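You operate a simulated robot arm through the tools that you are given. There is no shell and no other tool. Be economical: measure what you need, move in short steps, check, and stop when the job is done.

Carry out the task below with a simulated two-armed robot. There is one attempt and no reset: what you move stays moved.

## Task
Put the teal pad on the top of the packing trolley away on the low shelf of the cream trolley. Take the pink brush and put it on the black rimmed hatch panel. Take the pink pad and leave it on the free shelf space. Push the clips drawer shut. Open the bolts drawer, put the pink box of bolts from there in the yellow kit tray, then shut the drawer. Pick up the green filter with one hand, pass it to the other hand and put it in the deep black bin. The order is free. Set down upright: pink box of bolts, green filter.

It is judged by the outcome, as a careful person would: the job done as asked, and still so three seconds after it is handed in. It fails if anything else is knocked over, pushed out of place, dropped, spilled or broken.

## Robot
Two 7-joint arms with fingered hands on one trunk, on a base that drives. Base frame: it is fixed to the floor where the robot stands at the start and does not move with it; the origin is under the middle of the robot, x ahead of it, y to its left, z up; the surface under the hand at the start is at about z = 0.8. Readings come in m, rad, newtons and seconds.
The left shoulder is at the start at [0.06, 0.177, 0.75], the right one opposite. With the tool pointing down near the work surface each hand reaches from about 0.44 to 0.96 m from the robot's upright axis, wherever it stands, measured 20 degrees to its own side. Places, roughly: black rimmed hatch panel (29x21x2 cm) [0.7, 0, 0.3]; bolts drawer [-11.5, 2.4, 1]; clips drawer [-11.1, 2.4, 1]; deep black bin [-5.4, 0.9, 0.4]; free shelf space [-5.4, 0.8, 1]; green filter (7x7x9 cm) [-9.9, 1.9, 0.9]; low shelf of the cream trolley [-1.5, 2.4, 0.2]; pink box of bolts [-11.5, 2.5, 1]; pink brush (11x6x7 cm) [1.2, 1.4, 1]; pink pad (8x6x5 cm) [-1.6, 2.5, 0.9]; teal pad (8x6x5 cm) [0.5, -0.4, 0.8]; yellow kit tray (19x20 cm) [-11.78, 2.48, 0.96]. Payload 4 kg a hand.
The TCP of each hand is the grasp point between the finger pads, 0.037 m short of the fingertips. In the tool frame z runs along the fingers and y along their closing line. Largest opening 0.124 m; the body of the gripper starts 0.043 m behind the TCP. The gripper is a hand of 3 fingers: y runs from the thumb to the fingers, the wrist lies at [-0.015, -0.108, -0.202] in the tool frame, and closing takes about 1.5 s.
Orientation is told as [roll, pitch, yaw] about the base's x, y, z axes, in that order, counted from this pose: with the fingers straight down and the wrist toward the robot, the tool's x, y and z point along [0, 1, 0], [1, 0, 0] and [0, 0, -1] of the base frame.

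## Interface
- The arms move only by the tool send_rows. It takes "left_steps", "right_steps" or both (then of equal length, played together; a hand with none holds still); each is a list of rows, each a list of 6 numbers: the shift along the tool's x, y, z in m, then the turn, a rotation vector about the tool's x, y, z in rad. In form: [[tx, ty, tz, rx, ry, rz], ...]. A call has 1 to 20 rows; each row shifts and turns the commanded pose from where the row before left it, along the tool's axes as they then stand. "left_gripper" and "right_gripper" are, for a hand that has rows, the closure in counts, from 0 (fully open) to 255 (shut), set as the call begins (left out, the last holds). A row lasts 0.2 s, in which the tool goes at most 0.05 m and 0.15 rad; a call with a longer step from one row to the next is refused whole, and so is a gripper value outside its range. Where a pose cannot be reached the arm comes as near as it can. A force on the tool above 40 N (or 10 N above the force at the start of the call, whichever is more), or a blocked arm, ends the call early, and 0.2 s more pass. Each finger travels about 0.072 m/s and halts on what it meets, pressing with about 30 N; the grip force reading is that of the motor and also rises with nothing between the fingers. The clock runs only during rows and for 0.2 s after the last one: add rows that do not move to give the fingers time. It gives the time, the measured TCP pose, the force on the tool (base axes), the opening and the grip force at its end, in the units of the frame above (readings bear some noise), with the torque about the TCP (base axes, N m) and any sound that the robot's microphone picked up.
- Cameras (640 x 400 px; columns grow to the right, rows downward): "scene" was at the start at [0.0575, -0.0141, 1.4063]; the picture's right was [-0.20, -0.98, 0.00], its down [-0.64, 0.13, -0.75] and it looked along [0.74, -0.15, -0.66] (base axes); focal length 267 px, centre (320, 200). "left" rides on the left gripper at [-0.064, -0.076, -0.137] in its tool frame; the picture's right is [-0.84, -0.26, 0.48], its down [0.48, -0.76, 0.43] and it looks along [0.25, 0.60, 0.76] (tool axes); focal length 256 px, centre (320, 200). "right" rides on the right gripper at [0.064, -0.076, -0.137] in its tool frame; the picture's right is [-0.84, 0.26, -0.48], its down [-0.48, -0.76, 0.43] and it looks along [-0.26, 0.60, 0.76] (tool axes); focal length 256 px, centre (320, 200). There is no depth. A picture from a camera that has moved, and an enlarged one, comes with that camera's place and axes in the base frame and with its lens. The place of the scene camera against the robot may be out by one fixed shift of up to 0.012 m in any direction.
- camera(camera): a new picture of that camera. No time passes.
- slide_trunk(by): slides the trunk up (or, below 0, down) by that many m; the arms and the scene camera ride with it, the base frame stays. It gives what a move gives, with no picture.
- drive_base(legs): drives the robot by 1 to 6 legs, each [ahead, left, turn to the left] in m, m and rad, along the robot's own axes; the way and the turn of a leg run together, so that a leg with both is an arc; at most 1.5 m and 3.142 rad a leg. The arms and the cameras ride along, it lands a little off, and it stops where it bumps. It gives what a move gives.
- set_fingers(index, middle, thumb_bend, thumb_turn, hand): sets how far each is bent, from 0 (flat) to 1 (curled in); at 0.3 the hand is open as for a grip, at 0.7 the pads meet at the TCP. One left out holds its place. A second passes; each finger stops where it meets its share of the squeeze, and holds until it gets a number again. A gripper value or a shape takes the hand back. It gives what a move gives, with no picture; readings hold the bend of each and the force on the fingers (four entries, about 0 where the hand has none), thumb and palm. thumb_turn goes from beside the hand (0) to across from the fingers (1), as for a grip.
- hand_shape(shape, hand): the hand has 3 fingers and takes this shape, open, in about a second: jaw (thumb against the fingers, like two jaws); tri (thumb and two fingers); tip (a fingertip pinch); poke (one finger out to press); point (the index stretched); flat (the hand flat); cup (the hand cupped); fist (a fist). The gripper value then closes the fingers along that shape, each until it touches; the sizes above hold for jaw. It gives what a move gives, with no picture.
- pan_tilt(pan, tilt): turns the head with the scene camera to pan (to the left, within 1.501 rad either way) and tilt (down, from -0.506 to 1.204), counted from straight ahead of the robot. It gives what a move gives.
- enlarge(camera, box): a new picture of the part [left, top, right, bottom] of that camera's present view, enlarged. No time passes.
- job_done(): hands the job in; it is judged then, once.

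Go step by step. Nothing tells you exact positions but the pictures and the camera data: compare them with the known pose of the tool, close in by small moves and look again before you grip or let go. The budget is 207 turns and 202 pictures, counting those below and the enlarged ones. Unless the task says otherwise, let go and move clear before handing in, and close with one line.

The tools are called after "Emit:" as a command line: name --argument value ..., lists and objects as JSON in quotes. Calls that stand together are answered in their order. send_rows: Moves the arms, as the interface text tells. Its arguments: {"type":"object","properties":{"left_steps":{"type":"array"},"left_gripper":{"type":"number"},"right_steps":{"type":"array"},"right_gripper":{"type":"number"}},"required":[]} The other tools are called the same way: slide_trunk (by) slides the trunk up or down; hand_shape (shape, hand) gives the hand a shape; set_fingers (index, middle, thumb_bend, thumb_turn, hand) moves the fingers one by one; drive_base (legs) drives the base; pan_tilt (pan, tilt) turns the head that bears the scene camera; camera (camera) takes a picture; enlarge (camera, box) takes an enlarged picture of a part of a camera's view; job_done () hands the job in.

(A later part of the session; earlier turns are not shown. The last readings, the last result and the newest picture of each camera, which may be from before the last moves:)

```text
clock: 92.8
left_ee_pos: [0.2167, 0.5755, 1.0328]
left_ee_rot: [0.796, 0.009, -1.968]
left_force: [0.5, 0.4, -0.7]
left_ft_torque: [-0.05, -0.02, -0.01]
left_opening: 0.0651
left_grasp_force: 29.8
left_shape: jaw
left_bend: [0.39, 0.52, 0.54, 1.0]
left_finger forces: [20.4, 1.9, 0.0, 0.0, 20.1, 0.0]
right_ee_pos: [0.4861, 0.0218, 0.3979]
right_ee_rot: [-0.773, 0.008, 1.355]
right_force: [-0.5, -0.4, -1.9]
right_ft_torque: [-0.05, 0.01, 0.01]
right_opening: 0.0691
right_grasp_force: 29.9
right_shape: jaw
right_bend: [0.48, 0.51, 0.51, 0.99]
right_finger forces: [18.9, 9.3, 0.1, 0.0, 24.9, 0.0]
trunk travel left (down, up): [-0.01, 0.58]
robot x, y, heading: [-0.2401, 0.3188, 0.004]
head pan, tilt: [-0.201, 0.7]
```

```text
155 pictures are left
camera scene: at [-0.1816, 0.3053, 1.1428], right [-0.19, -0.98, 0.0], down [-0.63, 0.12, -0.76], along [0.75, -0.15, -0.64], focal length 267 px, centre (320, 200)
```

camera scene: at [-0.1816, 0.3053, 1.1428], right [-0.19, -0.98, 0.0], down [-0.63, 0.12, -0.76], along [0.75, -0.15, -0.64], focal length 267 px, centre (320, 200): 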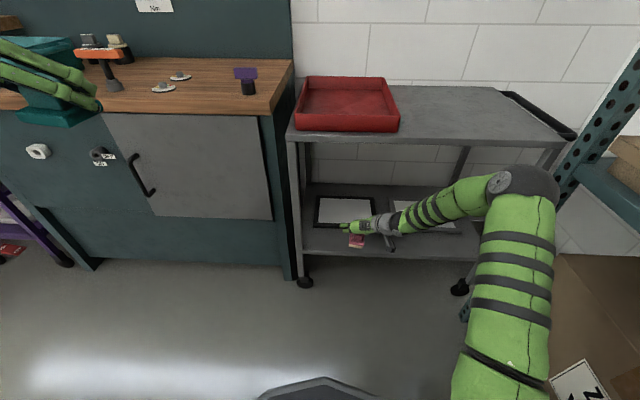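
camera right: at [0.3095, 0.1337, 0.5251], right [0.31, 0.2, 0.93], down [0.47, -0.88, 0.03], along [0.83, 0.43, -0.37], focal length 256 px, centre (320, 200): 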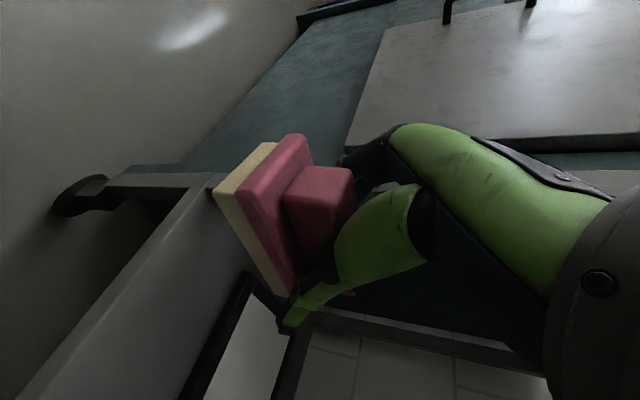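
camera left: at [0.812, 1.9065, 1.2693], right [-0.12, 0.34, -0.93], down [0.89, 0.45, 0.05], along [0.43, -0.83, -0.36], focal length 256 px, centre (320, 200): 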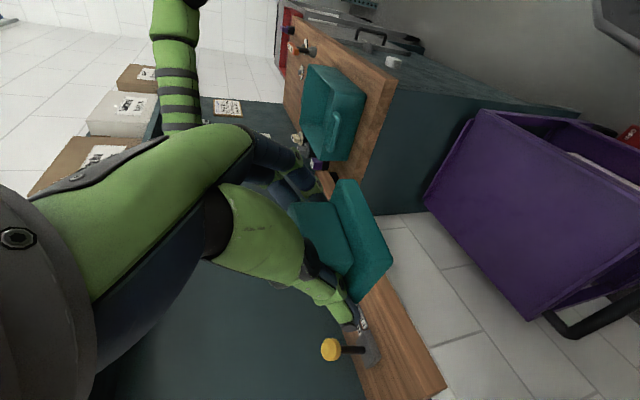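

Clear so far. I reach in the rest of the way.

Emit:
send_rows --right_steps '[[-0.03, 0.01, 0.03, 0, 0, 0], [-0.03, 0.01, 0.03, 0, 0, 0], [-0.03, 0.01, 0.03, 0, 0, 0], [-0.03, 0.01, 0.03, 0, 0, 0]]'

Emit:
camera --camera "scene"

Emit:
camera --camera "right"

```text
clock: 93.8
left_ee_pos: [0.2174, 0.5763, 1.0314]
left_ee_rot: [0.795, 0.008, -1.969]
left_force: [-0.4, -0.4, -0.7]
left_ft_torque: [-0.03, -0.02, -0.01]
left_opening: 0.065
left_grasp_force: 30.1
left_shape: jaw
left_bend: [0.39, 0.52, 0.54, 1.0]
left_finger forces: [20.4, 2.0, 0.1, 0.1, 20.0, 0.0]
right_ee_pos: [0.6585, 0.0243, 0.3967]
right_ee_rot: [-0.775, 0.011, 1.355]
right_force: [0.2, -0.7, -1.1]
right_ft_torque: [-0.03, 0.02, 0.01]
right_opening: 0.0692
right_grasp_force: 30.2
right_shape: jaw
right_bend: [0.48, 0.51, 0.52, 0.99]
right_finger forces: [19.1, 9.3, 0.0, 0.1, 24.8, 0.0]
trunk travel left (down, up): [-0.01, 0.58]
robot x, y, heading: [-0.2392, 0.3198, 0.003]
head pan, tilt: [-0.201, 0.7]
```

```text
154 pictures are left
camera scene: at [-0.1817, 0.3052, 1.1429], right [-0.19, -0.98, 0.0], down [-0.63, 0.12, -0.76], along [0.75, -0.15, -0.64], focal length 267 px, centre (320, 200)
```

scene: 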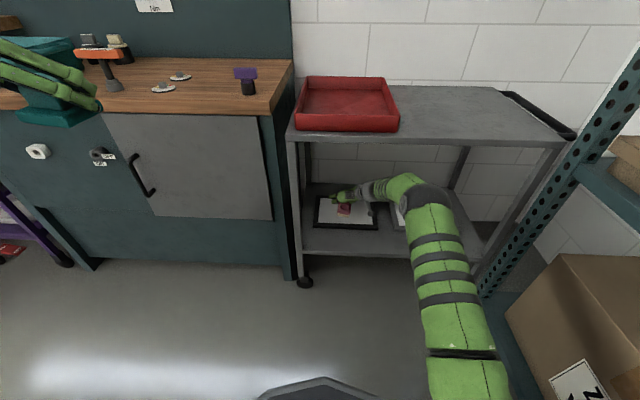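

```text
153 pictures are left
camera right: at [0.5045, -0.0196, 0.4506], right [0.31, 0.2, 0.93], down [0.47, -0.88, 0.03], along [0.82, 0.43, -0.37], focal length 256 px, centre (320, 200)
```

right: 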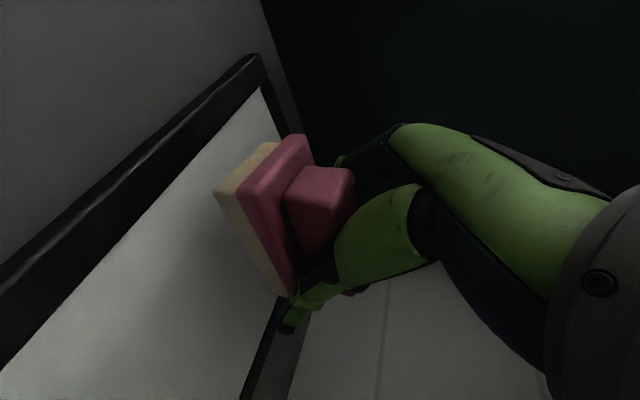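

The brush hangs over the panel. I lower it slowly.

Emit:
enlarge --camera "scene" --box '[290, 170, 420, 260]'

Emit:
send_rows --right_steps '[[0.005, 0, 0.005, 0, 0, 0], [0.005, 0, 0.005, 0, 0, 0], [0.005, 0, 0.005, 0, 0, 0], [0.004, 0, 0.004, 0, 0, 0]]'

Emit:
camera --camera "right"

```text
4.44 times, centred on (355, 215) of scene
camera zoom: at [-0.1817, 0.3052, 1.1429], right [-0.19, -0.98, 0.0], down [-0.63, 0.12, -0.76], along [0.75, -0.15, -0.64], focal length 1186 px, centre (164, 133)
```

zoom: 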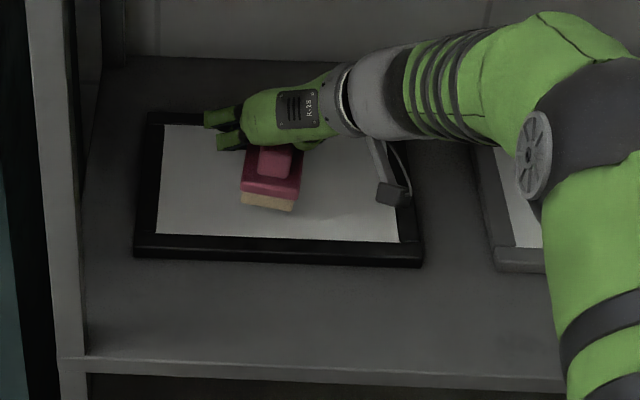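

```text
clock: 94.8
left_ee_pos: [0.2161, 0.5749, 1.0327]
left_ee_rot: [0.796, 0.008, -1.97]
left_force: [-0.2, -0.3, -1.3]
left_ft_torque: [0.02, 0.01, 0.01]
left_opening: 0.0648
left_grasp_force: 30.0
left_shape: jaw
left_bend: [0.39, 0.52, 0.54, 1.0]
left_finger forces: [20.3, 2.0, 0.0, 0.0, 20.1, 0.1]
right_ee_pos: [0.6568, 0.0233, 0.3693]
right_ee_rot: [-0.775, 0.009, 1.357]
right_force: [-1.0, -0.3, -1.0]
right_ft_torque: [-0.04, -0.02, 0.0]
right_opening: 0.0693
right_grasp_force: 30.3
right_shape: jaw
right_bend: [0.48, 0.51, 0.52, 0.99]
right_finger forces: [19.0, 9.3, 0.0, 0.1, 24.8, 0.0]
trunk travel left (down, up): [-0.01, 0.58]
robot x, y, heading: [-0.2389, 0.3183, 0.002]
head pan, tilt: [-0.201, 0.7]
```

```text
151 pictures are left
camera right: at [0.5036, -0.0201, 0.4228], right [0.31, 0.2, 0.93], down [0.47, -0.88, 0.03], along [0.82, 0.43, -0.37], focal length 256 px, centre (320, 200)
```

right: 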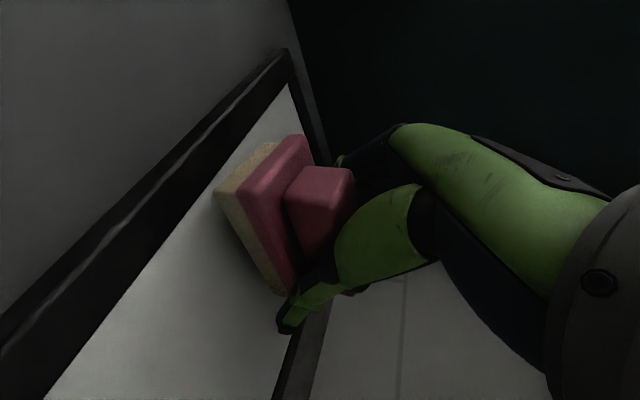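

Well inside the panel. I continue down in millimetre steps until it touches.

Emit:
send_rows --right_steps '[[0.0035, 0, 0.0035, 0, 0, 0], [0.0035, 0, 0.0035, 0, 0, 0], [0.0035, 0, 0.0035, 0, 0, 0]]'

Emit:
enlarge --camera "scene" --box '[290, 170, 420, 260]'

```text
clock: 95.6
left_ee_pos: [0.2146, 0.5749, 1.0334]
left_ee_rot: [0.797, 0.009, -1.969]
left_force: [0.2, -0.2, -1.4]
left_ft_torque: [0.02, -0.01, 0.02]
left_opening: 0.065
left_grasp_force: 30.1
left_shape: jaw
left_bend: [0.39, 0.52, 0.54, 1.0]
left_finger forces: [20.3, 2.0, 0.0, 0.0, 20.1, 0.0]
right_ee_pos: [0.6582, 0.0236, 0.3583]
right_ee_rot: [-0.781, 0.009, 1.357]
right_force: [-3.5, 2.1, 19.2]
right_ft_torque: [-0.47, -0.11, -0.24]
right_opening: 0.0693
right_grasp_force: 30.0
right_shape: jaw
right_bend: [0.48, 0.51, 0.51, 1.0]
right_finger forces: [18.7, 11.9, 0.0, 0.1, 37.5, 0.0]
trunk travel left (down, up): [-0.01, 0.58]
robot x, y, heading: [-0.2376, 0.32, 0.015]
head pan, tilt: [-0.201, 0.7]
```

```text
4.44 times, centred on (355, 215) of scene
camera zoom: at [-0.1831, 0.3059, 1.1433], right [-0.19, -0.98, 0.0], down [-0.63, 0.12, -0.77], along [0.75, -0.15, -0.64], focal length 1186 px, centre (164, 133)
```

zoom: 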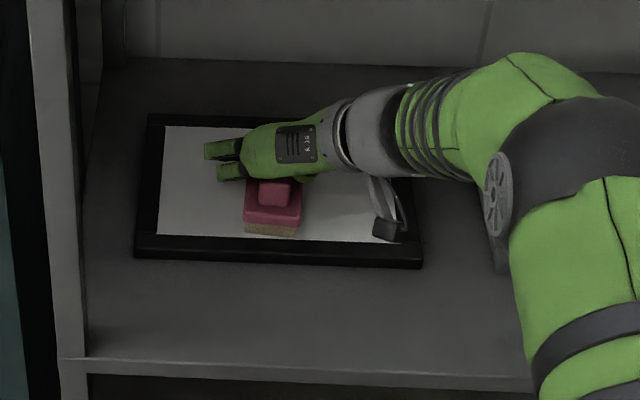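

Touchdown with 19 N. I ease up slightly, open, rise and back out.

Emit:
send_rows --right_steps '[[-0.002, 0, -0.002, 0, 0, 0], [0, 0, 0, 0, 0, 0], [0, 0, 0, 0, 0, 0], [0, 0, 0, 0, 0, 0], [0, 0, 0, 0, 0, 0], [0, 0, 0, 0, 0, 0], [0, 0, 0, 0, 0, 0], [-0.01, 0, -0.01, 0, 0, 0], [-0.015, 0, -0.015, 0, 0, 0], [-0.015, 0, -0.015, 0, 0, 0]]' --right_gripper 0

Emit:
enlarge --camera "scene" --box '[290, 170, 420, 260]'

```text
clock: 97.8
left_ee_pos: [0.2175, 0.5766, 1.0312]
left_ee_rot: [0.794, 0.01, -1.969]
left_force: [0.1, 0.0, -0.2]
left_ft_torque: [-0.03, -0.03, 0.01]
left_opening: 0.0648
left_grasp_force: 29.6
left_shape: jaw
left_bend: [0.39, 0.52, 0.54, 1.0]
left_finger forces: [20.4, 2.1, 0.0, 0.0, 20.1, 0.0]
right_ee_pos: [0.6566, 0.0225, 0.4122]
right_ee_rot: [-0.773, 0.01, 1.355]
right_force: [0.0, 0.0, -0.7]
right_ft_torque: [0.03, -0.03, -0.02]
right_opening: 0.1235
right_grasp_force: 0.0
right_shape: jaw
right_bend: [0.3, 0.3, 0.3, 0.98]
right_finger forces: [0.1, 0.1, 0.0, 0.1, 0.0, 0.0]
trunk travel left (down, up): [-0.01, 0.58]
robot x, y, heading: [-0.2394, 0.3184, 0.009]
head pan, tilt: [-0.201, 0.7]
```

```text
4.44 times, centred on (355, 215) of scene
camera zoom: at [-0.1814, 0.3053, 1.1428], right [-0.19, -0.98, 0.0], down [-0.63, 0.12, -0.76], along [0.75, -0.15, -0.64], focal length 1186 px, centre (164, 133)
```

zoom: 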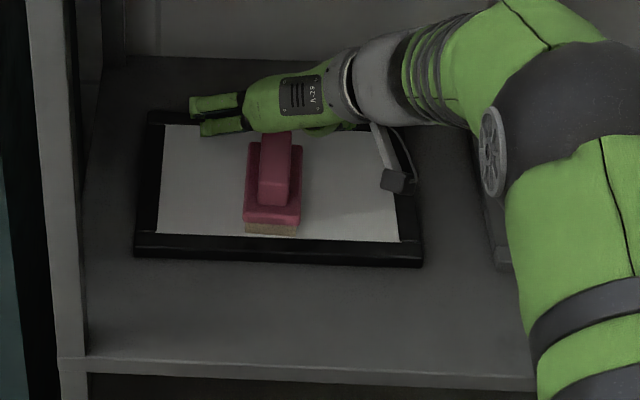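

The brush rests on the black-rimmed panel. I raise a little, back straight out, tuck the right hand and move to open floor.

Emit:
send_rows --right_steps '[[-0.012, 0, -0.012, 0, 0, 0], [-0.01, 0, -0.01, 0, 0, 0]]'

Emit:
drive_base --legs '[[-0.5, 0, 0]]'

Emit:
send_rows --right_steps '[[0.0135, -0.0087, -0.0417, 0, 0, 0], [0.0135, -0.0087, -0.0417, 0, 0, 0], [0.0135, -0.0087, -0.0417, 0, 0, 0], [0.0135, -0.0087, -0.0417, 0, 0, 0], [0.0135, -0.0087, -0.0417, 0, 0, 0], [0.0135, -0.0087, -0.0417, 0, 0, 0], [0.0135, -0.0087, -0.0417, 0, 0, 0], [0.0135, -0.0087, -0.0417, 0, 0, 0], [0.0135, -0.0087, -0.0417, 0, 0, 0], [0.0135, -0.0087, -0.0417, 0, 0, 0]]'

Emit:
camera --camera "scene"

```text
clock: 98.4
left_ee_pos: [0.2174, 0.5759, 1.0323]
left_ee_rot: [0.797, 0.009, -1.969]
left_force: [0.9, 0.1, 0.2]
left_ft_torque: [0.02, 0.01, 0.0]
left_opening: 0.065
left_grasp_force: 29.8
left_shape: jaw
left_bend: [0.39, 0.52, 0.54, 1.0]
left_finger forces: [20.4, 1.9, 0.0, 0.0, 20.1, 0.0]
right_ee_pos: [0.6564, 0.0229, 0.4441]
right_ee_rot: [-0.777, 0.008, 1.355]
right_force: [0.5, 0.1, -0.4]
right_ft_torque: [-0.01, 0.0, 0.02]
right_opening: 0.1238
right_grasp_force: 0.1
right_shape: jaw
right_bend: [0.3, 0.3, 0.3, 0.98]
right_finger forces: [0.1, 0.0, 0.1, 0.0, 0.0, 0.0]
trunk travel left (down, up): [-0.01, 0.58]
robot x, y, heading: [-0.24, 0.3165, 0.011]
head pan, tilt: [-0.201, 0.7]
```

```text
clock: 101.4
left_ee_pos: [-0.2976, 0.5734, 1.0321]
left_ee_rot: [0.794, 0.009, -1.962]
left_force: [0.1, 0.2, -1.2]
left_ft_torque: [0.0, -0.01, 0.06]
left_opening: 0.0649
left_grasp_force: 29.6
left_shape: jaw
left_bend: [0.39, 0.52, 0.54, 1.0]
left_finger forces: [20.3, 2.1, 0.1, 0.1, 20.3, 0.0]
right_ee_pos: [0.1453, 0.0215, 0.4432]
right_ee_rot: [-0.774, 0.009, 1.362]
right_force: [0.1, 0.3, 0.5]
right_ft_torque: [0.0, 0.03, 0.0]
right_opening: 0.1235
right_grasp_force: 0.1
right_shape: jaw
right_bend: [0.3, 0.3, 0.3, 0.98]
right_finger forces: [0.1, 0.1, 0.0, 0.1, 0.0, 0.1]
trunk travel left (down, up): [-0.01, 0.58]
robot x, y, heading: [-0.7533, 0.3151, 0.014]
head pan, tilt: [-0.201, 0.7]
```

```text
clock: 103.6
left_ee_pos: [-0.297, 0.5725, 1.032]
left_ee_rot: [0.794, 0.01, -1.964]
left_force: [0.2, 0.9, -0.9]
left_ft_torque: [0.0, -0.01, -0.02]
left_opening: 0.0651
left_grasp_force: 29.8
left_shape: jaw
left_bend: [0.39, 0.52, 0.54, 1.0]
left_finger forces: [20.3, 2.0, 0.0, 0.1, 20.2, 0.0]
right_ee_pos: [-0.2529, 0.0194, 0.6484]
right_ee_rot: [-0.776, 0.009, 1.363]
right_force: [-0.3, -0.2, -0.7]
right_ft_torque: [-0.01, 0.0, 0.0]
right_opening: 0.1239
right_grasp_force: 0.0
right_shape: jaw
right_bend: [0.3, 0.3, 0.3, 0.98]
right_finger forces: [0.0, 0.0, 0.1, 0.1, 0.1, 0.1]
trunk travel left (down, up): [-0.01, 0.58]
robot x, y, heading: [-0.7545, 0.3127, 0.016]
head pan, tilt: [-0.201, 0.7]
```

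```text
148 pictures are left
camera scene: at [-0.694, 0.3001, 1.1428], right [-0.19, -0.98, 0.0], down [-0.63, 0.12, -0.76], along [0.75, -0.14, -0.64], focal length 267 px, centre (320, 200)
```

scene: 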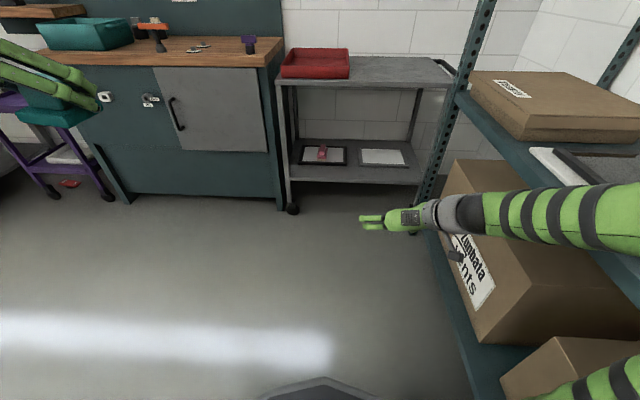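

Clean. I move to open floor and turn to face the cream trolley.

Emit:
drive_base --legs '[[0.25, 0.9, 0], [0, 0, 1.5], [0, 0, 1.4]]'

Emit:
slide_trunk --by 0.28

Emit:
pan_tilt --pan -0.5 --tilt 0.5

Emit:
camera --camera "scene"

```text
clock: 115.7
left_ee_pos: [-1.0206, 1.0828, 1.0316]
left_ee_rot: [0.795, 0.007, 0.94]
left_force: [-0.1, 0.4, -0.3]
left_ft_torque: [0.02, -0.01, -0.01]
left_opening: 0.0646
left_grasp_force: 29.4
left_shape: jaw
left_bend: [0.39, 0.52, 0.54, 1.0]
left_finger forces: [19.9, 2.4, 0.1, 0.1, 20.5, 0.0]
right_ee_pos: [-0.9346, 1.6309, 0.6483]
right_ee_rot: [-0.774, 0.009, -2.016]
right_force: [-0.3, 0.1, -0.2]
right_ft_torque: [-0.03, 0.02, -0.01]
right_opening: 0.1236
right_grasp_force: 0.0
right_shape: jaw
right_bend: [0.3, 0.3, 0.3, 0.98]
right_finger forces: [0.0, 0.0, 0.0, 0.0, 0.1, 0.0]
trunk travel left (down, up): [-0.01, 0.58]
robot x, y, heading: [-0.5207, 1.226, 2.919]
head pan, tilt: [-0.201, 0.7]
```

```text
clock: 118.5
left_ee_pos: [-1.0203, 1.083, 1.3103]
left_ee_rot: [0.796, 0.008, 0.944]
left_force: [1.0, 0.8, -0.1]
left_ft_torque: [-0.02, -0.02, 0.02]
left_opening: 0.0648
left_grasp_force: 30.8
left_shape: jaw
left_bend: [0.39, 0.52, 0.54, 1.0]
left_finger forces: [20.1, 2.3, 0.0, 0.0, 20.6, 0.1]
right_ee_pos: [-0.9342, 1.6326, 0.9288]
right_ee_rot: [-0.777, 0.008, -2.017]
right_force: [-0.2, 0.5, 0.3]
right_ft_torque: [0.0, -0.02, -0.01]
right_opening: 0.1234
right_grasp_force: 0.0
right_shape: jaw
right_bend: [0.3, 0.3, 0.3, 0.98]
right_finger forces: [0.0, 0.1, 0.0, 0.1, 0.0, 0.0]
trunk travel left (down, up): [-0.29, 0.3]
robot x, y, heading: [-0.5171, 1.2292, 2.921]
head pan, tilt: [-0.201, 0.7]
```

```text
clock: 119.3
left_ee_pos: [-1.0209, 1.0825, 1.3134]
left_ee_rot: [0.795, 0.01, 0.939]
left_force: [-0.5, 0.7, -0.8]
left_ft_torque: [0.02, -0.01, 0.0]
left_opening: 0.0646
left_grasp_force: 29.9
left_shape: jaw
left_bend: [0.39, 0.52, 0.54, 1.0]
left_finger forces: [20.0, 2.3, 0.0, 0.1, 20.6, 0.1]
right_ee_pos: [-0.9345, 1.6319, 0.9287]
right_ee_rot: [-0.774, 0.007, -2.016]
right_force: [0.1, -0.5, -0.5]
right_ft_torque: [-0.04, 0.01, 0.02]
right_opening: 0.1239
right_grasp_force: 0.0
right_shape: jaw
right_bend: [0.3, 0.3, 0.3, 0.98]
right_finger forces: [0.1, 0.0, 0.0, 0.0, 0.0, 0.1]
trunk travel left (down, up): [-0.29, 0.3]
robot x, y, heading: [-0.5193, 1.2293, 2.919]
head pan, tilt: [-0.499, 0.499]
```

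```text
147 pictures are left
camera scene: at [-0.5522, 1.2841, 1.4405], right [0.66, 0.75, 0.0], down [0.36, -0.32, -0.88], along [-0.66, 0.58, -0.48], focal length 267 px, centre (320, 200)
```

scene: 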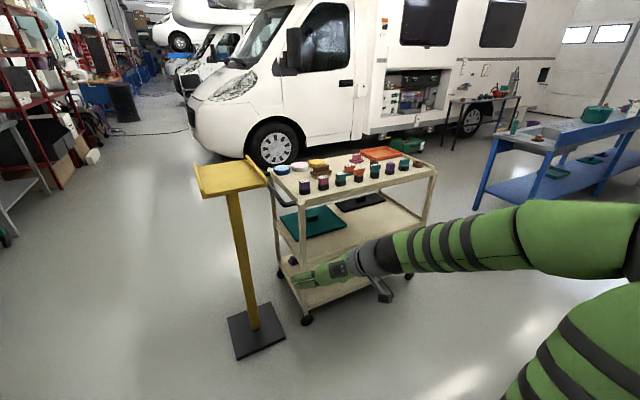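

I strafe along to face the trolley's long side and straighten the left hand.

Emit:
drive_base --legs '[[0, -0.97, 0]]'

Emit:
send_rows --left_steps '[[0, 0, 0, 0.094, 0, -0.094], [0, 0, 0, 0.094, 0, -0.094], [0, 0, 0, 0.094, 0, -0.094]]'

Emit:
pan_tilt --pan 0.0 --tilt 0.6

Emit:
camera --camera "scene"

```text
clock: 124.4
left_ee_pos: [-0.7994, 2.0477, 1.312]
left_ee_rot: [0.797, 0.009, 0.936]
left_force: [0.3, 0.0, -0.6]
left_ft_torque: [0.01, 0.01, 0.0]
left_opening: 0.0647
left_grasp_force: 30.3
left_shape: jaw
left_bend: [0.39, 0.52, 0.54, 1.0]
left_finger forces: [20.0, 2.3, 0.0, 0.0, 20.6, 0.1]
right_ee_pos: [-0.7117, 2.5962, 0.9278]
right_ee_rot: [-0.775, 0.009, -2.022]
right_force: [-0.3, -0.5, 1.0]
right_ft_torque: [-0.01, 0.0, -0.02]
right_opening: 0.1236
right_grasp_force: 0.1
right_shape: jaw
right_bend: [0.3, 0.3, 0.3, 0.98]
right_finger forces: [0.0, 0.0, 0.1, 0.1, 0.1, 0.0]
trunk travel left (down, up): [-0.29, 0.3]
robot x, y, heading: [-0.2928, 2.1874, 2.914]
head pan, tilt: [-0.499, 0.499]
```

```text
clock: 125.2
left_ee_pos: [-0.8003, 2.0461, 1.3115]
left_ee_rot: [0.797, 0.004, 1.336]
left_force: [0.4, -0.1, -0.9]
left_ft_torque: [0.02, -0.01, 0.0]
left_opening: 0.0645
left_grasp_force: 30.2
left_shape: jaw
left_bend: [0.39, 0.52, 0.54, 1.0]
left_finger forces: [19.9, 2.3, 0.0, 0.0, 20.6, 0.0]
right_ee_pos: [-0.7111, 2.596, 0.9282]
right_ee_rot: [-0.775, 0.007, -2.024]
right_force: [-1.2, 0.3, -0.8]
right_ft_torque: [0.02, 0.0, 0.0]
right_opening: 0.1238
right_grasp_force: 0.0
right_shape: jaw
right_bend: [0.3, 0.3, 0.3, 0.98]
right_finger forces: [0.0, 0.0, 0.0, 0.0, 0.0, 0.0]
trunk travel left (down, up): [-0.29, 0.3]
robot x, y, heading: [-0.2989, 2.183, 2.918]
head pan, tilt: [-0.499, 0.499]
```

```text
clock: 126.2
left_ee_pos: [-0.7995, 2.0485, 1.3128]
left_ee_rot: [0.798, 0.003, 1.335]
left_force: [0.0, 0.0, -0.4]
left_ft_torque: [-0.02, -0.01, 0.0]
left_opening: 0.0648
left_grasp_force: 30.2
left_shape: jaw
left_bend: [0.39, 0.52, 0.54, 1.0]
left_finger forces: [19.9, 2.3, 0.0, 0.1, 20.6, 0.1]
right_ee_pos: [-0.7119, 2.5963, 0.9289]
right_ee_rot: [-0.776, 0.01, -2.023]
right_force: [0.2, 0.3, 0.6]
right_ft_torque: [0.0, -0.01, 0.04]
right_opening: 0.1236
right_grasp_force: 0.1
right_shape: jaw
right_bend: [0.3, 0.3, 0.3, 0.98]
right_finger forces: [0.1, 0.0, 0.0, 0.0, 0.0, 0.0]
trunk travel left (down, up): [-0.29, 0.3]
robot x, y, heading: [-0.2958, 2.1875, 2.912]
head pan, tilt: [0.0, 0.6]
```

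```text
146 pictures are left
camera scene: at [-0.3485, 2.2062, 1.4315], right [0.23, 0.97, 0.0], down [0.55, -0.13, -0.83], along [-0.8, 0.19, -0.56], focal length 267 px, centre (320, 200)
```

scene: 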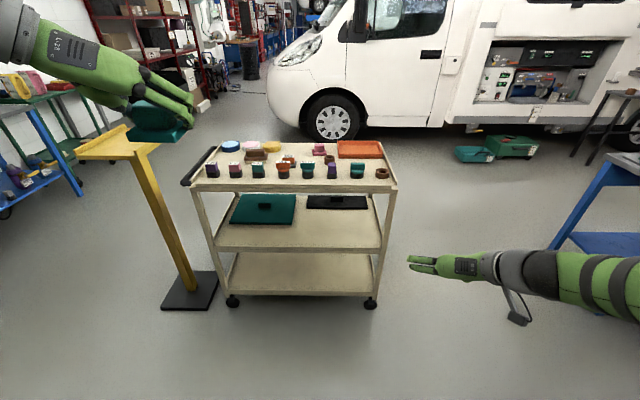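

The trolley's front is square to me now. I zoom in on top and low shelf.

Emit:
enlarge --camera "scene" --box '[180, 130, 410, 310]'

Emit:
enlarge --camera "scene" --box '[190, 130, 400, 200]'

```text
2.22 times, centred on (295, 220) of scene
camera zoom: at [-0.3485, 2.2062, 1.4315], right [0.23, 0.97, 0.0], down [0.55, -0.13, -0.83], along [-0.8, 0.19, -0.56], focal length 593 px, centre (376, 156)
```

zoom: 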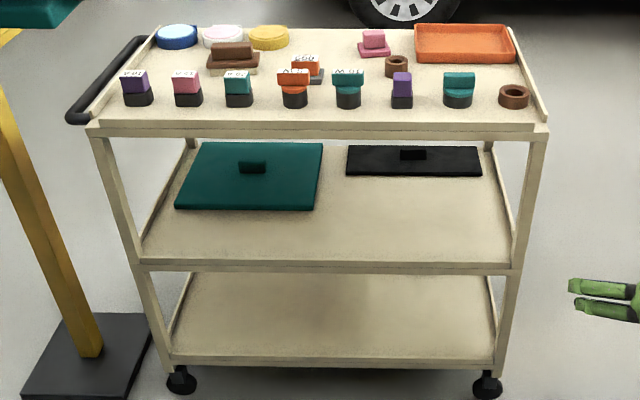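

```text
3.05 times, centred on (295, 165) of scene
camera zoom: at [-0.3485, 2.2062, 1.4315], right [0.23, 0.97, 0.0], down [0.55, -0.13, -0.83], along [-0.8, 0.19, -0.56], focal length 813 px, centre (396, 307)
```

zoom: 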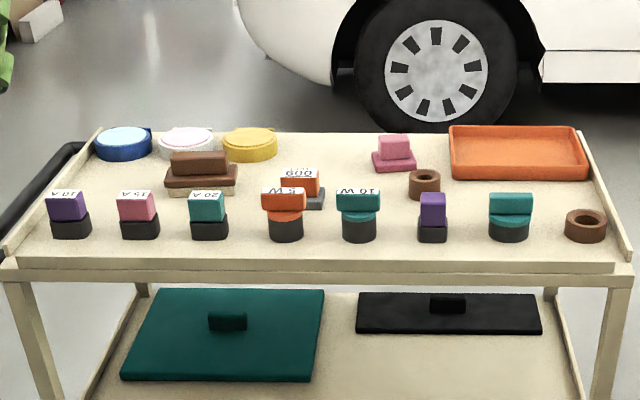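

The pink pad is at the back of the top beside the orange tray; the low shelf's front strip is free. I lower the trunk and the left hand for the low shelf.

Emit:
slide_trunk --by -0.28

Emit:
send_rows --left_steps '[[-0.034, 0, 0.034, 0, 0, 0], [-0.034, 0, 0.034, 0, 0, 0], [-0.034, 0, 0.034, 0, 0, 0], [-0.034, 0, 0.034, 0, 0, 0], [-0.034, 0, 0.034, 0, 0, 0], [-0.034, 0, 0.034, 0, 0, 0], [-0.034, 0, 0.034, 0, 0, 0], [-0.034, 0, 0.034, 0, 0, 0], [-0.034, 0, 0.034, 0, 0, 0], [-0.034, 0, 0.034, 0, 0, 0], [-0.034, 0, 0.034, 0, 0, 0], [-0.034, 0, 0.034, 0, 0, 0], [-0.034, 0, 0.034, 0, 0, 0], [-0.034, 0, 0.034, 0, 0, 0], [-0.034, 0, 0.034, 0, 0, 0]]'

Emit:
camera --camera "scene"

Emit:
camera --camera "left"

```text
clock: 129.0
left_ee_pos: [-0.7998, 2.0476, 1.0324]
left_ee_rot: [0.796, 0.004, 1.336]
left_force: [0.1, -0.7, -0.7]
left_ft_torque: [0.02, 0.03, 0.02]
left_opening: 0.0644
left_grasp_force: 30.3
left_shape: jaw
left_bend: [0.39, 0.52, 0.54, 1.0]
left_finger forces: [20.0, 2.3, 0.0, 0.0, 20.8, 0.1]
right_ee_pos: [-0.7107, 2.5963, 0.6484]
right_ee_rot: [-0.775, 0.009, -2.024]
right_force: [0.4, 0.1, 0.4]
right_ft_torque: [-0.05, -0.01, 0.0]
right_opening: 0.1236
right_grasp_force: 0.1
right_shape: jaw
right_bend: [0.3, 0.3, 0.3, 0.98]
right_finger forces: [0.1, 0.0, 0.1, 0.1, 0.1, 0.0]
trunk travel left (down, up): [-0.01, 0.58]
robot x, y, heading: [-0.2986, 2.1933, 2.912]
head pan, tilt: [0.0, 0.6]
```

```text
clock: 132.2
left_ee_pos: [-0.8089, 2.045, 0.3112]
left_ee_rot: [0.8, 0.006, 1.333]
left_force: [-0.6, -0.9, 0.2]
left_ft_torque: [-0.02, 0.0, 0.0]
left_opening: 0.0643
left_grasp_force: 29.6
left_shape: jaw
left_bend: [0.39, 0.52, 0.54, 1.0]
left_finger forces: [20.0, 2.4, 0.0, 0.1, 20.9, 0.0]
right_ee_pos: [-0.712, 2.5956, 0.6475]
right_ee_rot: [-0.776, 0.008, -2.023]
right_force: [-0.4, 0.6, 0.0]
right_ft_torque: [-0.01, -0.01, 0.03]
right_opening: 0.1238
right_grasp_force: 0.0
right_shape: jaw
right_bend: [0.3, 0.3, 0.3, 0.98]
right_finger forces: [0.0, 0.1, 0.0, 0.0, 0.1, 0.0]
trunk travel left (down, up): [-0.01, 0.58]
robot x, y, heading: [-0.2964, 2.1856, 2.909]
head pan, tilt: [0.0, 0.6]
```

```text
143 pictures are left
camera scene: at [-0.3483, 2.2063, 1.1516], right [0.23, 0.97, 0.0], down [0.55, -0.13, -0.83], along [-0.8, 0.19, -0.56], focal length 267 px, centre (320, 200)
```

scene: 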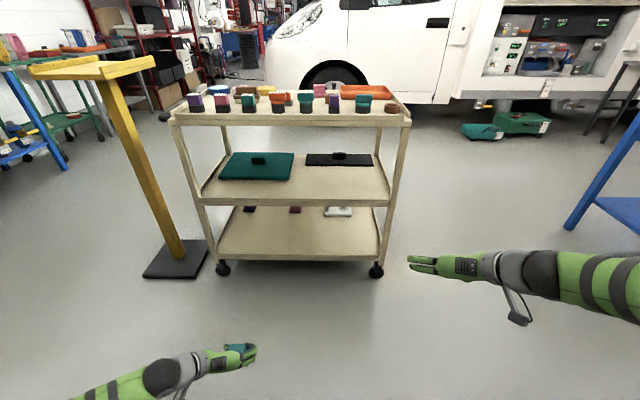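

```text
142 pictures are left
camera left: at [-0.6896, 1.9372, 0.3609], right [0.17, -0.31, -0.94], down [-0.81, -0.59, 0.05], along [-0.56, 0.75, -0.35], focal length 256 px, centre (320, 200)
```

left: 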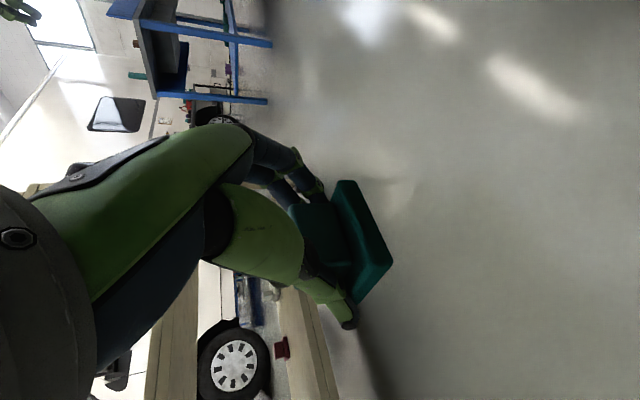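

I drive forward 0.30 and right 0.16, then check before reaching in.

Emit:
drive_base --legs '[[0, -0.16, 0], [0.3, 0, 0]]'

Emit:
camera --camera "scene"

```text
clock: 135.2
left_ee_pos: [-1.0605, 2.2665, 0.3115]
left_ee_rot: [0.797, 0.003, 1.336]
left_force: [0.3, 0.3, -1.7]
left_ft_torque: [-0.02, 0.0, -0.02]
left_opening: 0.0644
left_grasp_force: 30.1
left_shape: jaw
left_bend: [0.39, 0.52, 0.54, 1.0]
left_finger forces: [19.9, 2.5, 0.0, 0.0, 20.9, 0.1]
right_ee_pos: [-0.9644, 2.818, 0.6484]
right_ee_rot: [-0.773, 0.008, -2.019]
right_force: [-0.4, -0.2, 0.3]
right_ft_torque: [-0.01, -0.01, 0.0]
right_opening: 0.1238
right_grasp_force: 0.0
right_shape: jaw
right_bend: [0.3, 0.3, 0.3, 0.98]
right_finger forces: [0.1, 0.0, 0.0, 0.0, 0.0, 0.0]
trunk travel left (down, up): [-0.01, 0.58]
robot x, y, heading: [-0.5481, 2.4149, 2.915]
head pan, tilt: [0.0, 0.6]
```

```text
141 pictures are left
camera scene: at [-0.6006, 2.4294, 1.1515], right [0.22, 0.97, 0.0], down [0.55, -0.13, -0.83], along [-0.8, 0.19, -0.56], focal length 267 px, centre (320, 200)
```

scene: 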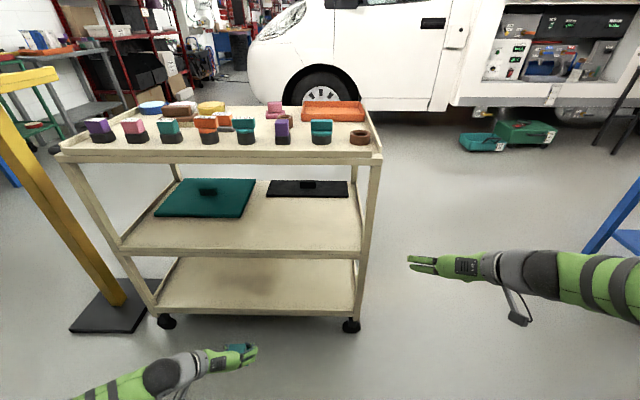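

The shelf edge checks out. I lower 3 cm and reach in to 8.5 cm inside the edge.

Emit:
send_rows --left_steps '[[-0.021, 0, 0.021, 0, 0, 0], [0.0296, 0, 0.0296, 0, 0, 0], [0.0296, 0, 0.0296, 0, 0, 0], [0.0296, 0, 0.0296, 0, 0, 0], [0.0296, 0, 0.0296, 0, 0, 0], [0.0296, 0, 0.0296, 0, 0, 0], [0.0296, 0, 0.0296, 0, 0, 0], [0.0296, 0, 0.0296, 0, 0, 0]]'

Emit:
camera --camera "scene"

Emit:
camera --camera "left"

```text
clock: 137.0
left_ee_pos: [-1.3504, 2.3305, 0.284]
left_ee_rot: [0.799, 0.004, 1.339]
left_force: [-0.1, 0.3, -0.2]
left_ft_torque: [0.04, 0.02, 0.02]
left_opening: 0.0645
left_grasp_force: 30.4
left_shape: jaw
left_bend: [0.39, 0.52, 0.54, 1.0]
left_finger forces: [19.9, 2.5, 0.1, 0.0, 21.1, 0.0]
right_ee_pos: [-0.9651, 2.8178, 0.6481]
right_ee_rot: [-0.775, 0.009, -2.02]
right_force: [-0.8, -0.8, -0.1]
right_ft_torque: [-0.02, -0.02, -0.03]
right_opening: 0.1234
right_grasp_force: 0.1
right_shape: jaw
right_bend: [0.3, 0.3, 0.3, 0.98]
right_finger forces: [0.0, 0.0, 0.1, 0.0, 0.0, 0.0]
trunk travel left (down, up): [-0.01, 0.58]
robot x, y, heading: [-0.5467, 2.4114, 2.919]
head pan, tilt: [0.0, 0.6]
```

```text
140 pictures are left
camera scene: at [-0.6005, 2.4291, 1.1515], right [0.22, 0.97, 0.0], down [0.55, -0.13, -0.83], along [-0.8, 0.18, -0.56], focal length 267 px, centre (320, 200)
```

scene: 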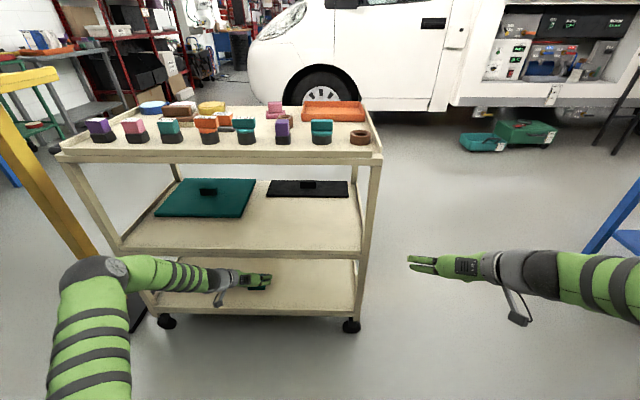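

```text
139 pictures are left
camera left: at [-1.2291, 2.2234, 0.3334], right [0.17, -0.31, -0.94], down [-0.81, -0.59, 0.05], along [-0.57, 0.75, -0.35], focal length 256 px, centre (320, 200)
```

left: 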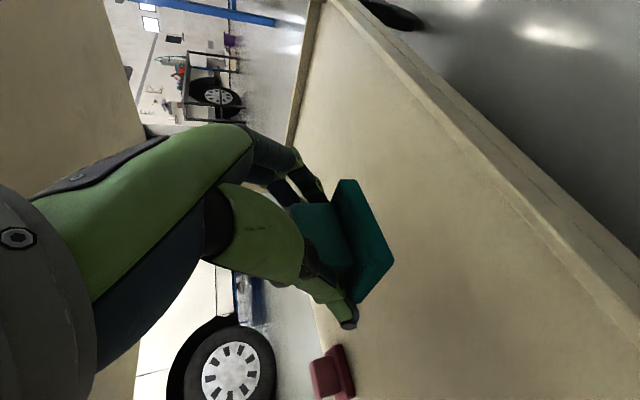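

The pad hangs over free shelf, inside the front rim. I lower it to contact.

Emit:
send_rows --left_steps '[[-0.006, 0, 0.006, 0, 0, 0], [-0.006, 0, 0.006, 0, 0, 0], [-0.006, 0, 0.006, 0, 0, 0], [-0.0035, 0, 0.0035, 0, 0, 0]]'

Emit:
camera --camera "left"

```text
clock: 138.0
left_ee_pos: [-1.3474, 2.3334, 0.2546]
left_ee_rot: [0.798, 0.004, 1.336]
left_force: [-0.3, 0.5, 0.0]
left_ft_torque: [-0.01, 0.03, 0.01]
left_opening: 0.0643
left_grasp_force: 29.5
left_shape: jaw
left_bend: [0.39, 0.52, 0.54, 1.0]
left_finger forces: [19.9, 2.5, 0.0, 0.0, 21.1, 0.0]
right_ee_pos: [-0.9638, 2.8184, 0.6484]
right_ee_rot: [-0.775, 0.009, -2.02]
right_force: [-0.5, 0.7, -0.2]
right_ft_torque: [-0.01, -0.04, -0.01]
right_opening: 0.1237
right_grasp_force: 0.1
right_shape: jaw
right_bend: [0.3, 0.3, 0.3, 0.98]
right_finger forces: [0.0, 0.0, 0.0, 0.0, 0.0, 0.0]
trunk travel left (down, up): [-0.01, 0.58]
robot x, y, heading: [-0.5486, 2.4117, 2.912]
head pan, tilt: [0.0, 0.6]
```

```text
138 pictures are left
camera left: at [-1.2272, 2.2258, 0.3043], right [0.17, -0.31, -0.94], down [-0.81, -0.59, 0.05], along [-0.57, 0.75, -0.35], focal length 256 px, centre (320, 200)
```

left: 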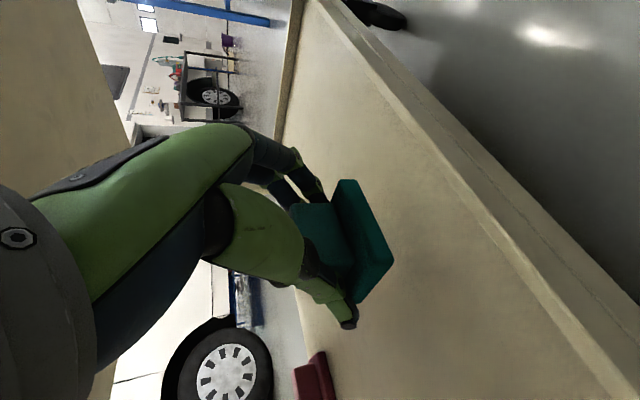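

Emit:
send_rows --left_steps '[[-0.0035, 0, 0.0035, 0, 0, 0], [-0.0028, 0, 0.0028, 0, 0, 0], [-0.0028, 0, 0.0028, 0, 0, 0]]'

```text
clock: 138.8
left_ee_pos: [-1.3474, 2.3331, 0.242]
left_ee_rot: [0.798, 0.003, 1.339]
left_force: [-0.2, 0.4, -1.5]
left_ft_torque: [0.02, 0.0, -0.01]
left_opening: 0.0645
left_grasp_force: 30.3
left_shape: jaw
left_bend: [0.39, 0.52, 0.54, 1.0]
left_finger forces: [19.9, 2.6, 0.0, 0.0, 21.2, 0.1]
right_ee_pos: [-0.9636, 2.8182, 0.649]
right_ee_rot: [-0.776, 0.009, -2.018]
right_force: [0.5, -0.1, -0.5]
right_ft_torque: [-0.01, -0.01, -0.01]
right_opening: 0.1238
right_grasp_force: 0.1
right_shape: jaw
right_bend: [0.3, 0.3, 0.3, 0.98]
right_finger forces: [0.0, 0.0, 0.1, 0.0, 0.0, 0.1]
trunk travel left (down, up): [-0.01, 0.58]
robot x, y, heading: [-0.548, 2.4119, 2.915]
head pan, tilt: [0.0, 0.6]
```

No contact yet at z 0.242, so I keep lowering in small steps.

Emit:
send_rows --left_steps '[[-0.0025, 0, 0.0025, 0, 0, 0], [-0.0025, 0, 0.0025, 0, 0, 0]]'

Emit:
camera --camera "left"

```text
clock: 139.4
left_ee_pos: [-1.3473, 2.3355, 0.2344]
left_ee_rot: [0.798, 0.004, 1.337]
left_force: [0.7, 0.3, -0.8]
left_ft_torque: [-0.02, 0.01, -0.02]
left_opening: 0.0642
left_grasp_force: 29.8
left_shape: jaw
left_bend: [0.39, 0.52, 0.54, 1.0]
left_finger forces: [20.0, 2.7, 0.1, 0.0, 21.3, 0.0]
right_ee_pos: [-0.9644, 2.8178, 0.6495]
right_ee_rot: [-0.775, 0.009, -2.02]
right_force: [-0.1, 0.9, 0.0]
right_ft_torque: [0.0, -0.05, -0.03]
right_opening: 0.1236
right_grasp_force: 0.0
right_shape: jaw
right_bend: [0.3, 0.3, 0.3, 0.98]
right_finger forces: [0.0, 0.0, 0.0, 0.0, 0.0, 0.1]
trunk travel left (down, up): [-0.01, 0.58]
robot x, y, heading: [-0.5508, 2.4176, 2.918]
head pan, tilt: [0.0, 0.6]
```

```text
137 pictures are left
camera left: at [-1.2275, 2.2278, 0.2835], right [0.17, -0.31, -0.94], down [-0.81, -0.59, 0.05], along [-0.57, 0.75, -0.35], focal length 256 px, centre (320, 200)
```

left: 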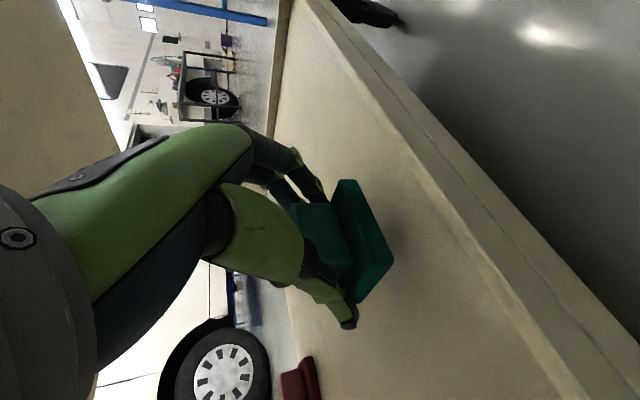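

Emit:
send_rows --left_steps '[[-0.0028, 0, 0.0028, 0, 0, 0], [-0.0028, 0, 0.0028, 0, 0, 0], [-0.0028, 0, 0.0028, 0, 0, 0]]'

```text
clock: 140.2
left_ee_pos: [-1.3464, 2.3371, 0.2238]
left_ee_rot: [0.798, 0.003, 1.336]
left_force: [0.3, 0.2, -0.4]
left_ft_torque: [0.01, -0.02, 0.0]
left_opening: 0.0642
left_grasp_force: 30.2
left_shape: jaw
left_bend: [0.39, 0.52, 0.54, 1.0]
left_finger forces: [20.0, 2.5, 0.0, 0.0, 21.2, 0.0]
right_ee_pos: [-0.9643, 2.8182, 0.6492]
right_ee_rot: [-0.773, 0.009, -2.019]
right_force: [-0.3, -0.7, 0.5]
right_ft_torque: [-0.01, 0.03, 0.02]
right_opening: 0.1238
right_grasp_force: 0.0
right_shape: jaw
right_bend: [0.3, 0.3, 0.3, 0.98]
right_finger forces: [0.1, 0.1, 0.0, 0.1, 0.0, 0.0]
trunk travel left (down, up): [-0.01, 0.58]
robot x, y, heading: [-0.548, 2.416, 2.916]
head pan, tilt: [0.0, 0.6]
```

Emit:
send_rows --left_steps '[[-0.003, 0, 0.003, 0, 0, 0], [-0.003, 0, 0.003, 0, 0, 0], [-0.003, 0, 0.003, 0, 0, 0]]'

Emit:
camera --camera "left"

Emit:
enlarge --camera "scene" --box '[130, 240, 390, 340]'

```text
clock: 141.0
left_ee_pos: [-1.3478, 2.3339, 0.211]
left_ee_rot: [0.8, 0.004, 1.338]
left_force: [2.3, -0.1, 5.8]
left_ft_torque: [0.21, -0.08, -0.09]
left_opening: 0.0643
left_grasp_force: 30.3
left_shape: jaw
left_bend: [0.39, 0.52, 0.54, 1.0]
left_finger forces: [20.7, 2.5, 0.1, 0.1, 22.5, 0.0]
right_ee_pos: [-0.9638, 2.8181, 0.6492]
right_ee_rot: [-0.776, 0.008, -2.017]
right_force: [-0.8, 0.3, 0.7]
right_ft_torque: [0.01, -0.01, 0.0]
right_opening: 0.1239
right_grasp_force: 0.1
right_shape: jaw
right_bend: [0.3, 0.3, 0.3, 0.98]
right_finger forces: [0.1, 0.1, 0.0, 0.0, 0.0, 0.1]
trunk travel left (down, up): [-0.01, 0.58]
robot x, y, heading: [-0.5511, 2.4111, 2.915]
head pan, tilt: [0.0, 0.6]
```

```text
136 pictures are left
camera left: at [-1.2276, 2.2277, 0.2602], right [0.17, -0.31, -0.94], down [-0.81, -0.59, 0.05], along [-0.57, 0.75, -0.35], focal length 256 px, centre (320, 200)
```

left: 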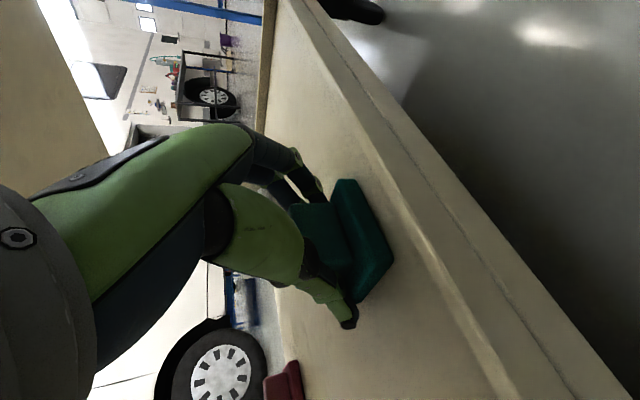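

```text
2.46 times, centred on (260, 290) of scene
camera zoom: at [-0.6003, 2.4294, 1.1517], right [0.22, 0.97, 0.0], down [0.55, -0.13, -0.83], along [-0.8, 0.19, -0.56], focal length 657 px, centre (468, -22)
```

zoom: 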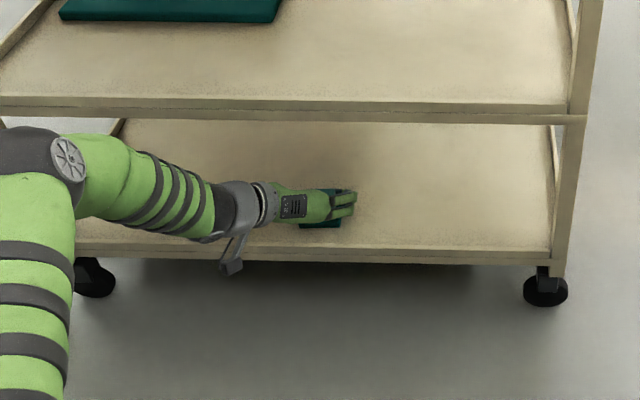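

Contact at z 0.211. I open, rise and back out.

Emit:
send_rows --left_steps '[[-0.001, 0, 0.001, 0, 0, 0], [0, 0, 0, 0, 0, 0]]'

Emit:
send_rows --left_steps '[[0, 0, 0, 0, 0, 0], [0, 0, 0, 0, 0, 0], [0, 0, 0, 0, 0, 0], [0, 0, 0, 0, 0, 0], [0, 0, 0, 0, 0, 0], [0, 0, 0, 0, 0, 0], [0.01, 0, -0.01, 0, 0, 0], [0.01, 0, -0.01, 0, 0, 0], [0.01, 0, -0.01, 0, 0, 0]]' --left_gripper 0

Emit:
camera --camera "left"

```text
clock: 141.6
left_ee_pos: [-1.3487, 2.3343, 0.2096]
left_ee_rot: [0.798, 0.003, 1.336]
left_force: [4.6, -1.6, 11.5]
left_ft_torque: [0.49, -0.1, -0.25]
left_opening: 0.0647
left_grasp_force: 30.3
left_shape: jaw
left_bend: [0.39, 0.52, 0.54, 1.0]
left_finger forces: [21.8, 2.7, 0.0, 0.1, 24.9, 0.0]
right_ee_pos: [-0.9634, 2.8177, 0.6488]
right_ee_rot: [-0.776, 0.009, -2.02]
right_force: [-0.4, -0.7, 0.5]
right_ft_torque: [-0.01, 0.0, 0.04]
right_opening: 0.1236
right_grasp_force: 0.1
right_shape: jaw
right_bend: [0.3, 0.3, 0.3, 0.98]
right_finger forces: [0.0, 0.1, 0.0, 0.0, 0.1, 0.0]
trunk travel left (down, up): [-0.01, 0.58]
robot x, y, heading: [-0.547, 2.416, 2.918]
head pan, tilt: [0.0, 0.6]
```

```text
clock: 143.6
left_ee_pos: [-1.3485, 2.3332, 0.2495]
left_ee_rot: [0.798, 0.004, 1.338]
left_force: [0.1, 0.0, -0.1]
left_ft_torque: [0.0, -0.01, 0.0]
left_opening: 0.1236
left_grasp_force: 0.1
left_shape: jaw
left_bend: [0.3, 0.3, 0.3, 0.98]
left_finger forces: [0.0, 0.1, 0.0, 0.1, 0.1, 0.0]
right_ee_pos: [-0.9644, 2.8195, 0.6479]
right_ee_rot: [-0.776, 0.009, -2.019]
right_force: [0.2, -0.4, -0.6]
right_ft_torque: [0.0, -0.03, -0.01]
right_opening: 0.1237
right_grasp_force: 0.0
right_shape: jaw
right_bend: [0.3, 0.3, 0.3, 0.98]
right_finger forces: [0.1, 0.0, 0.0, 0.0, 0.1, 0.0]
trunk travel left (down, up): [-0.01, 0.58]
robot x, y, heading: [-0.5453, 2.4115, 2.917]
head pan, tilt: [0.0, 0.6]
```

```text
134 pictures are left
camera left: at [-1.227, 2.2269, 0.3002], right [0.17, -0.31, -0.94], down [-0.81, -0.59, 0.04], along [-0.57, 0.75, -0.35], focal length 256 px, centre (320, 200)
```

left: 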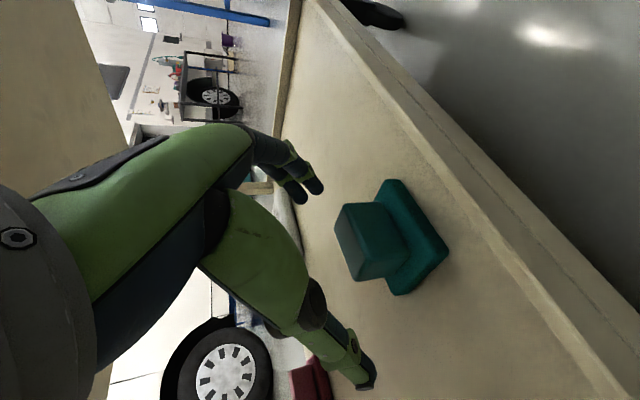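

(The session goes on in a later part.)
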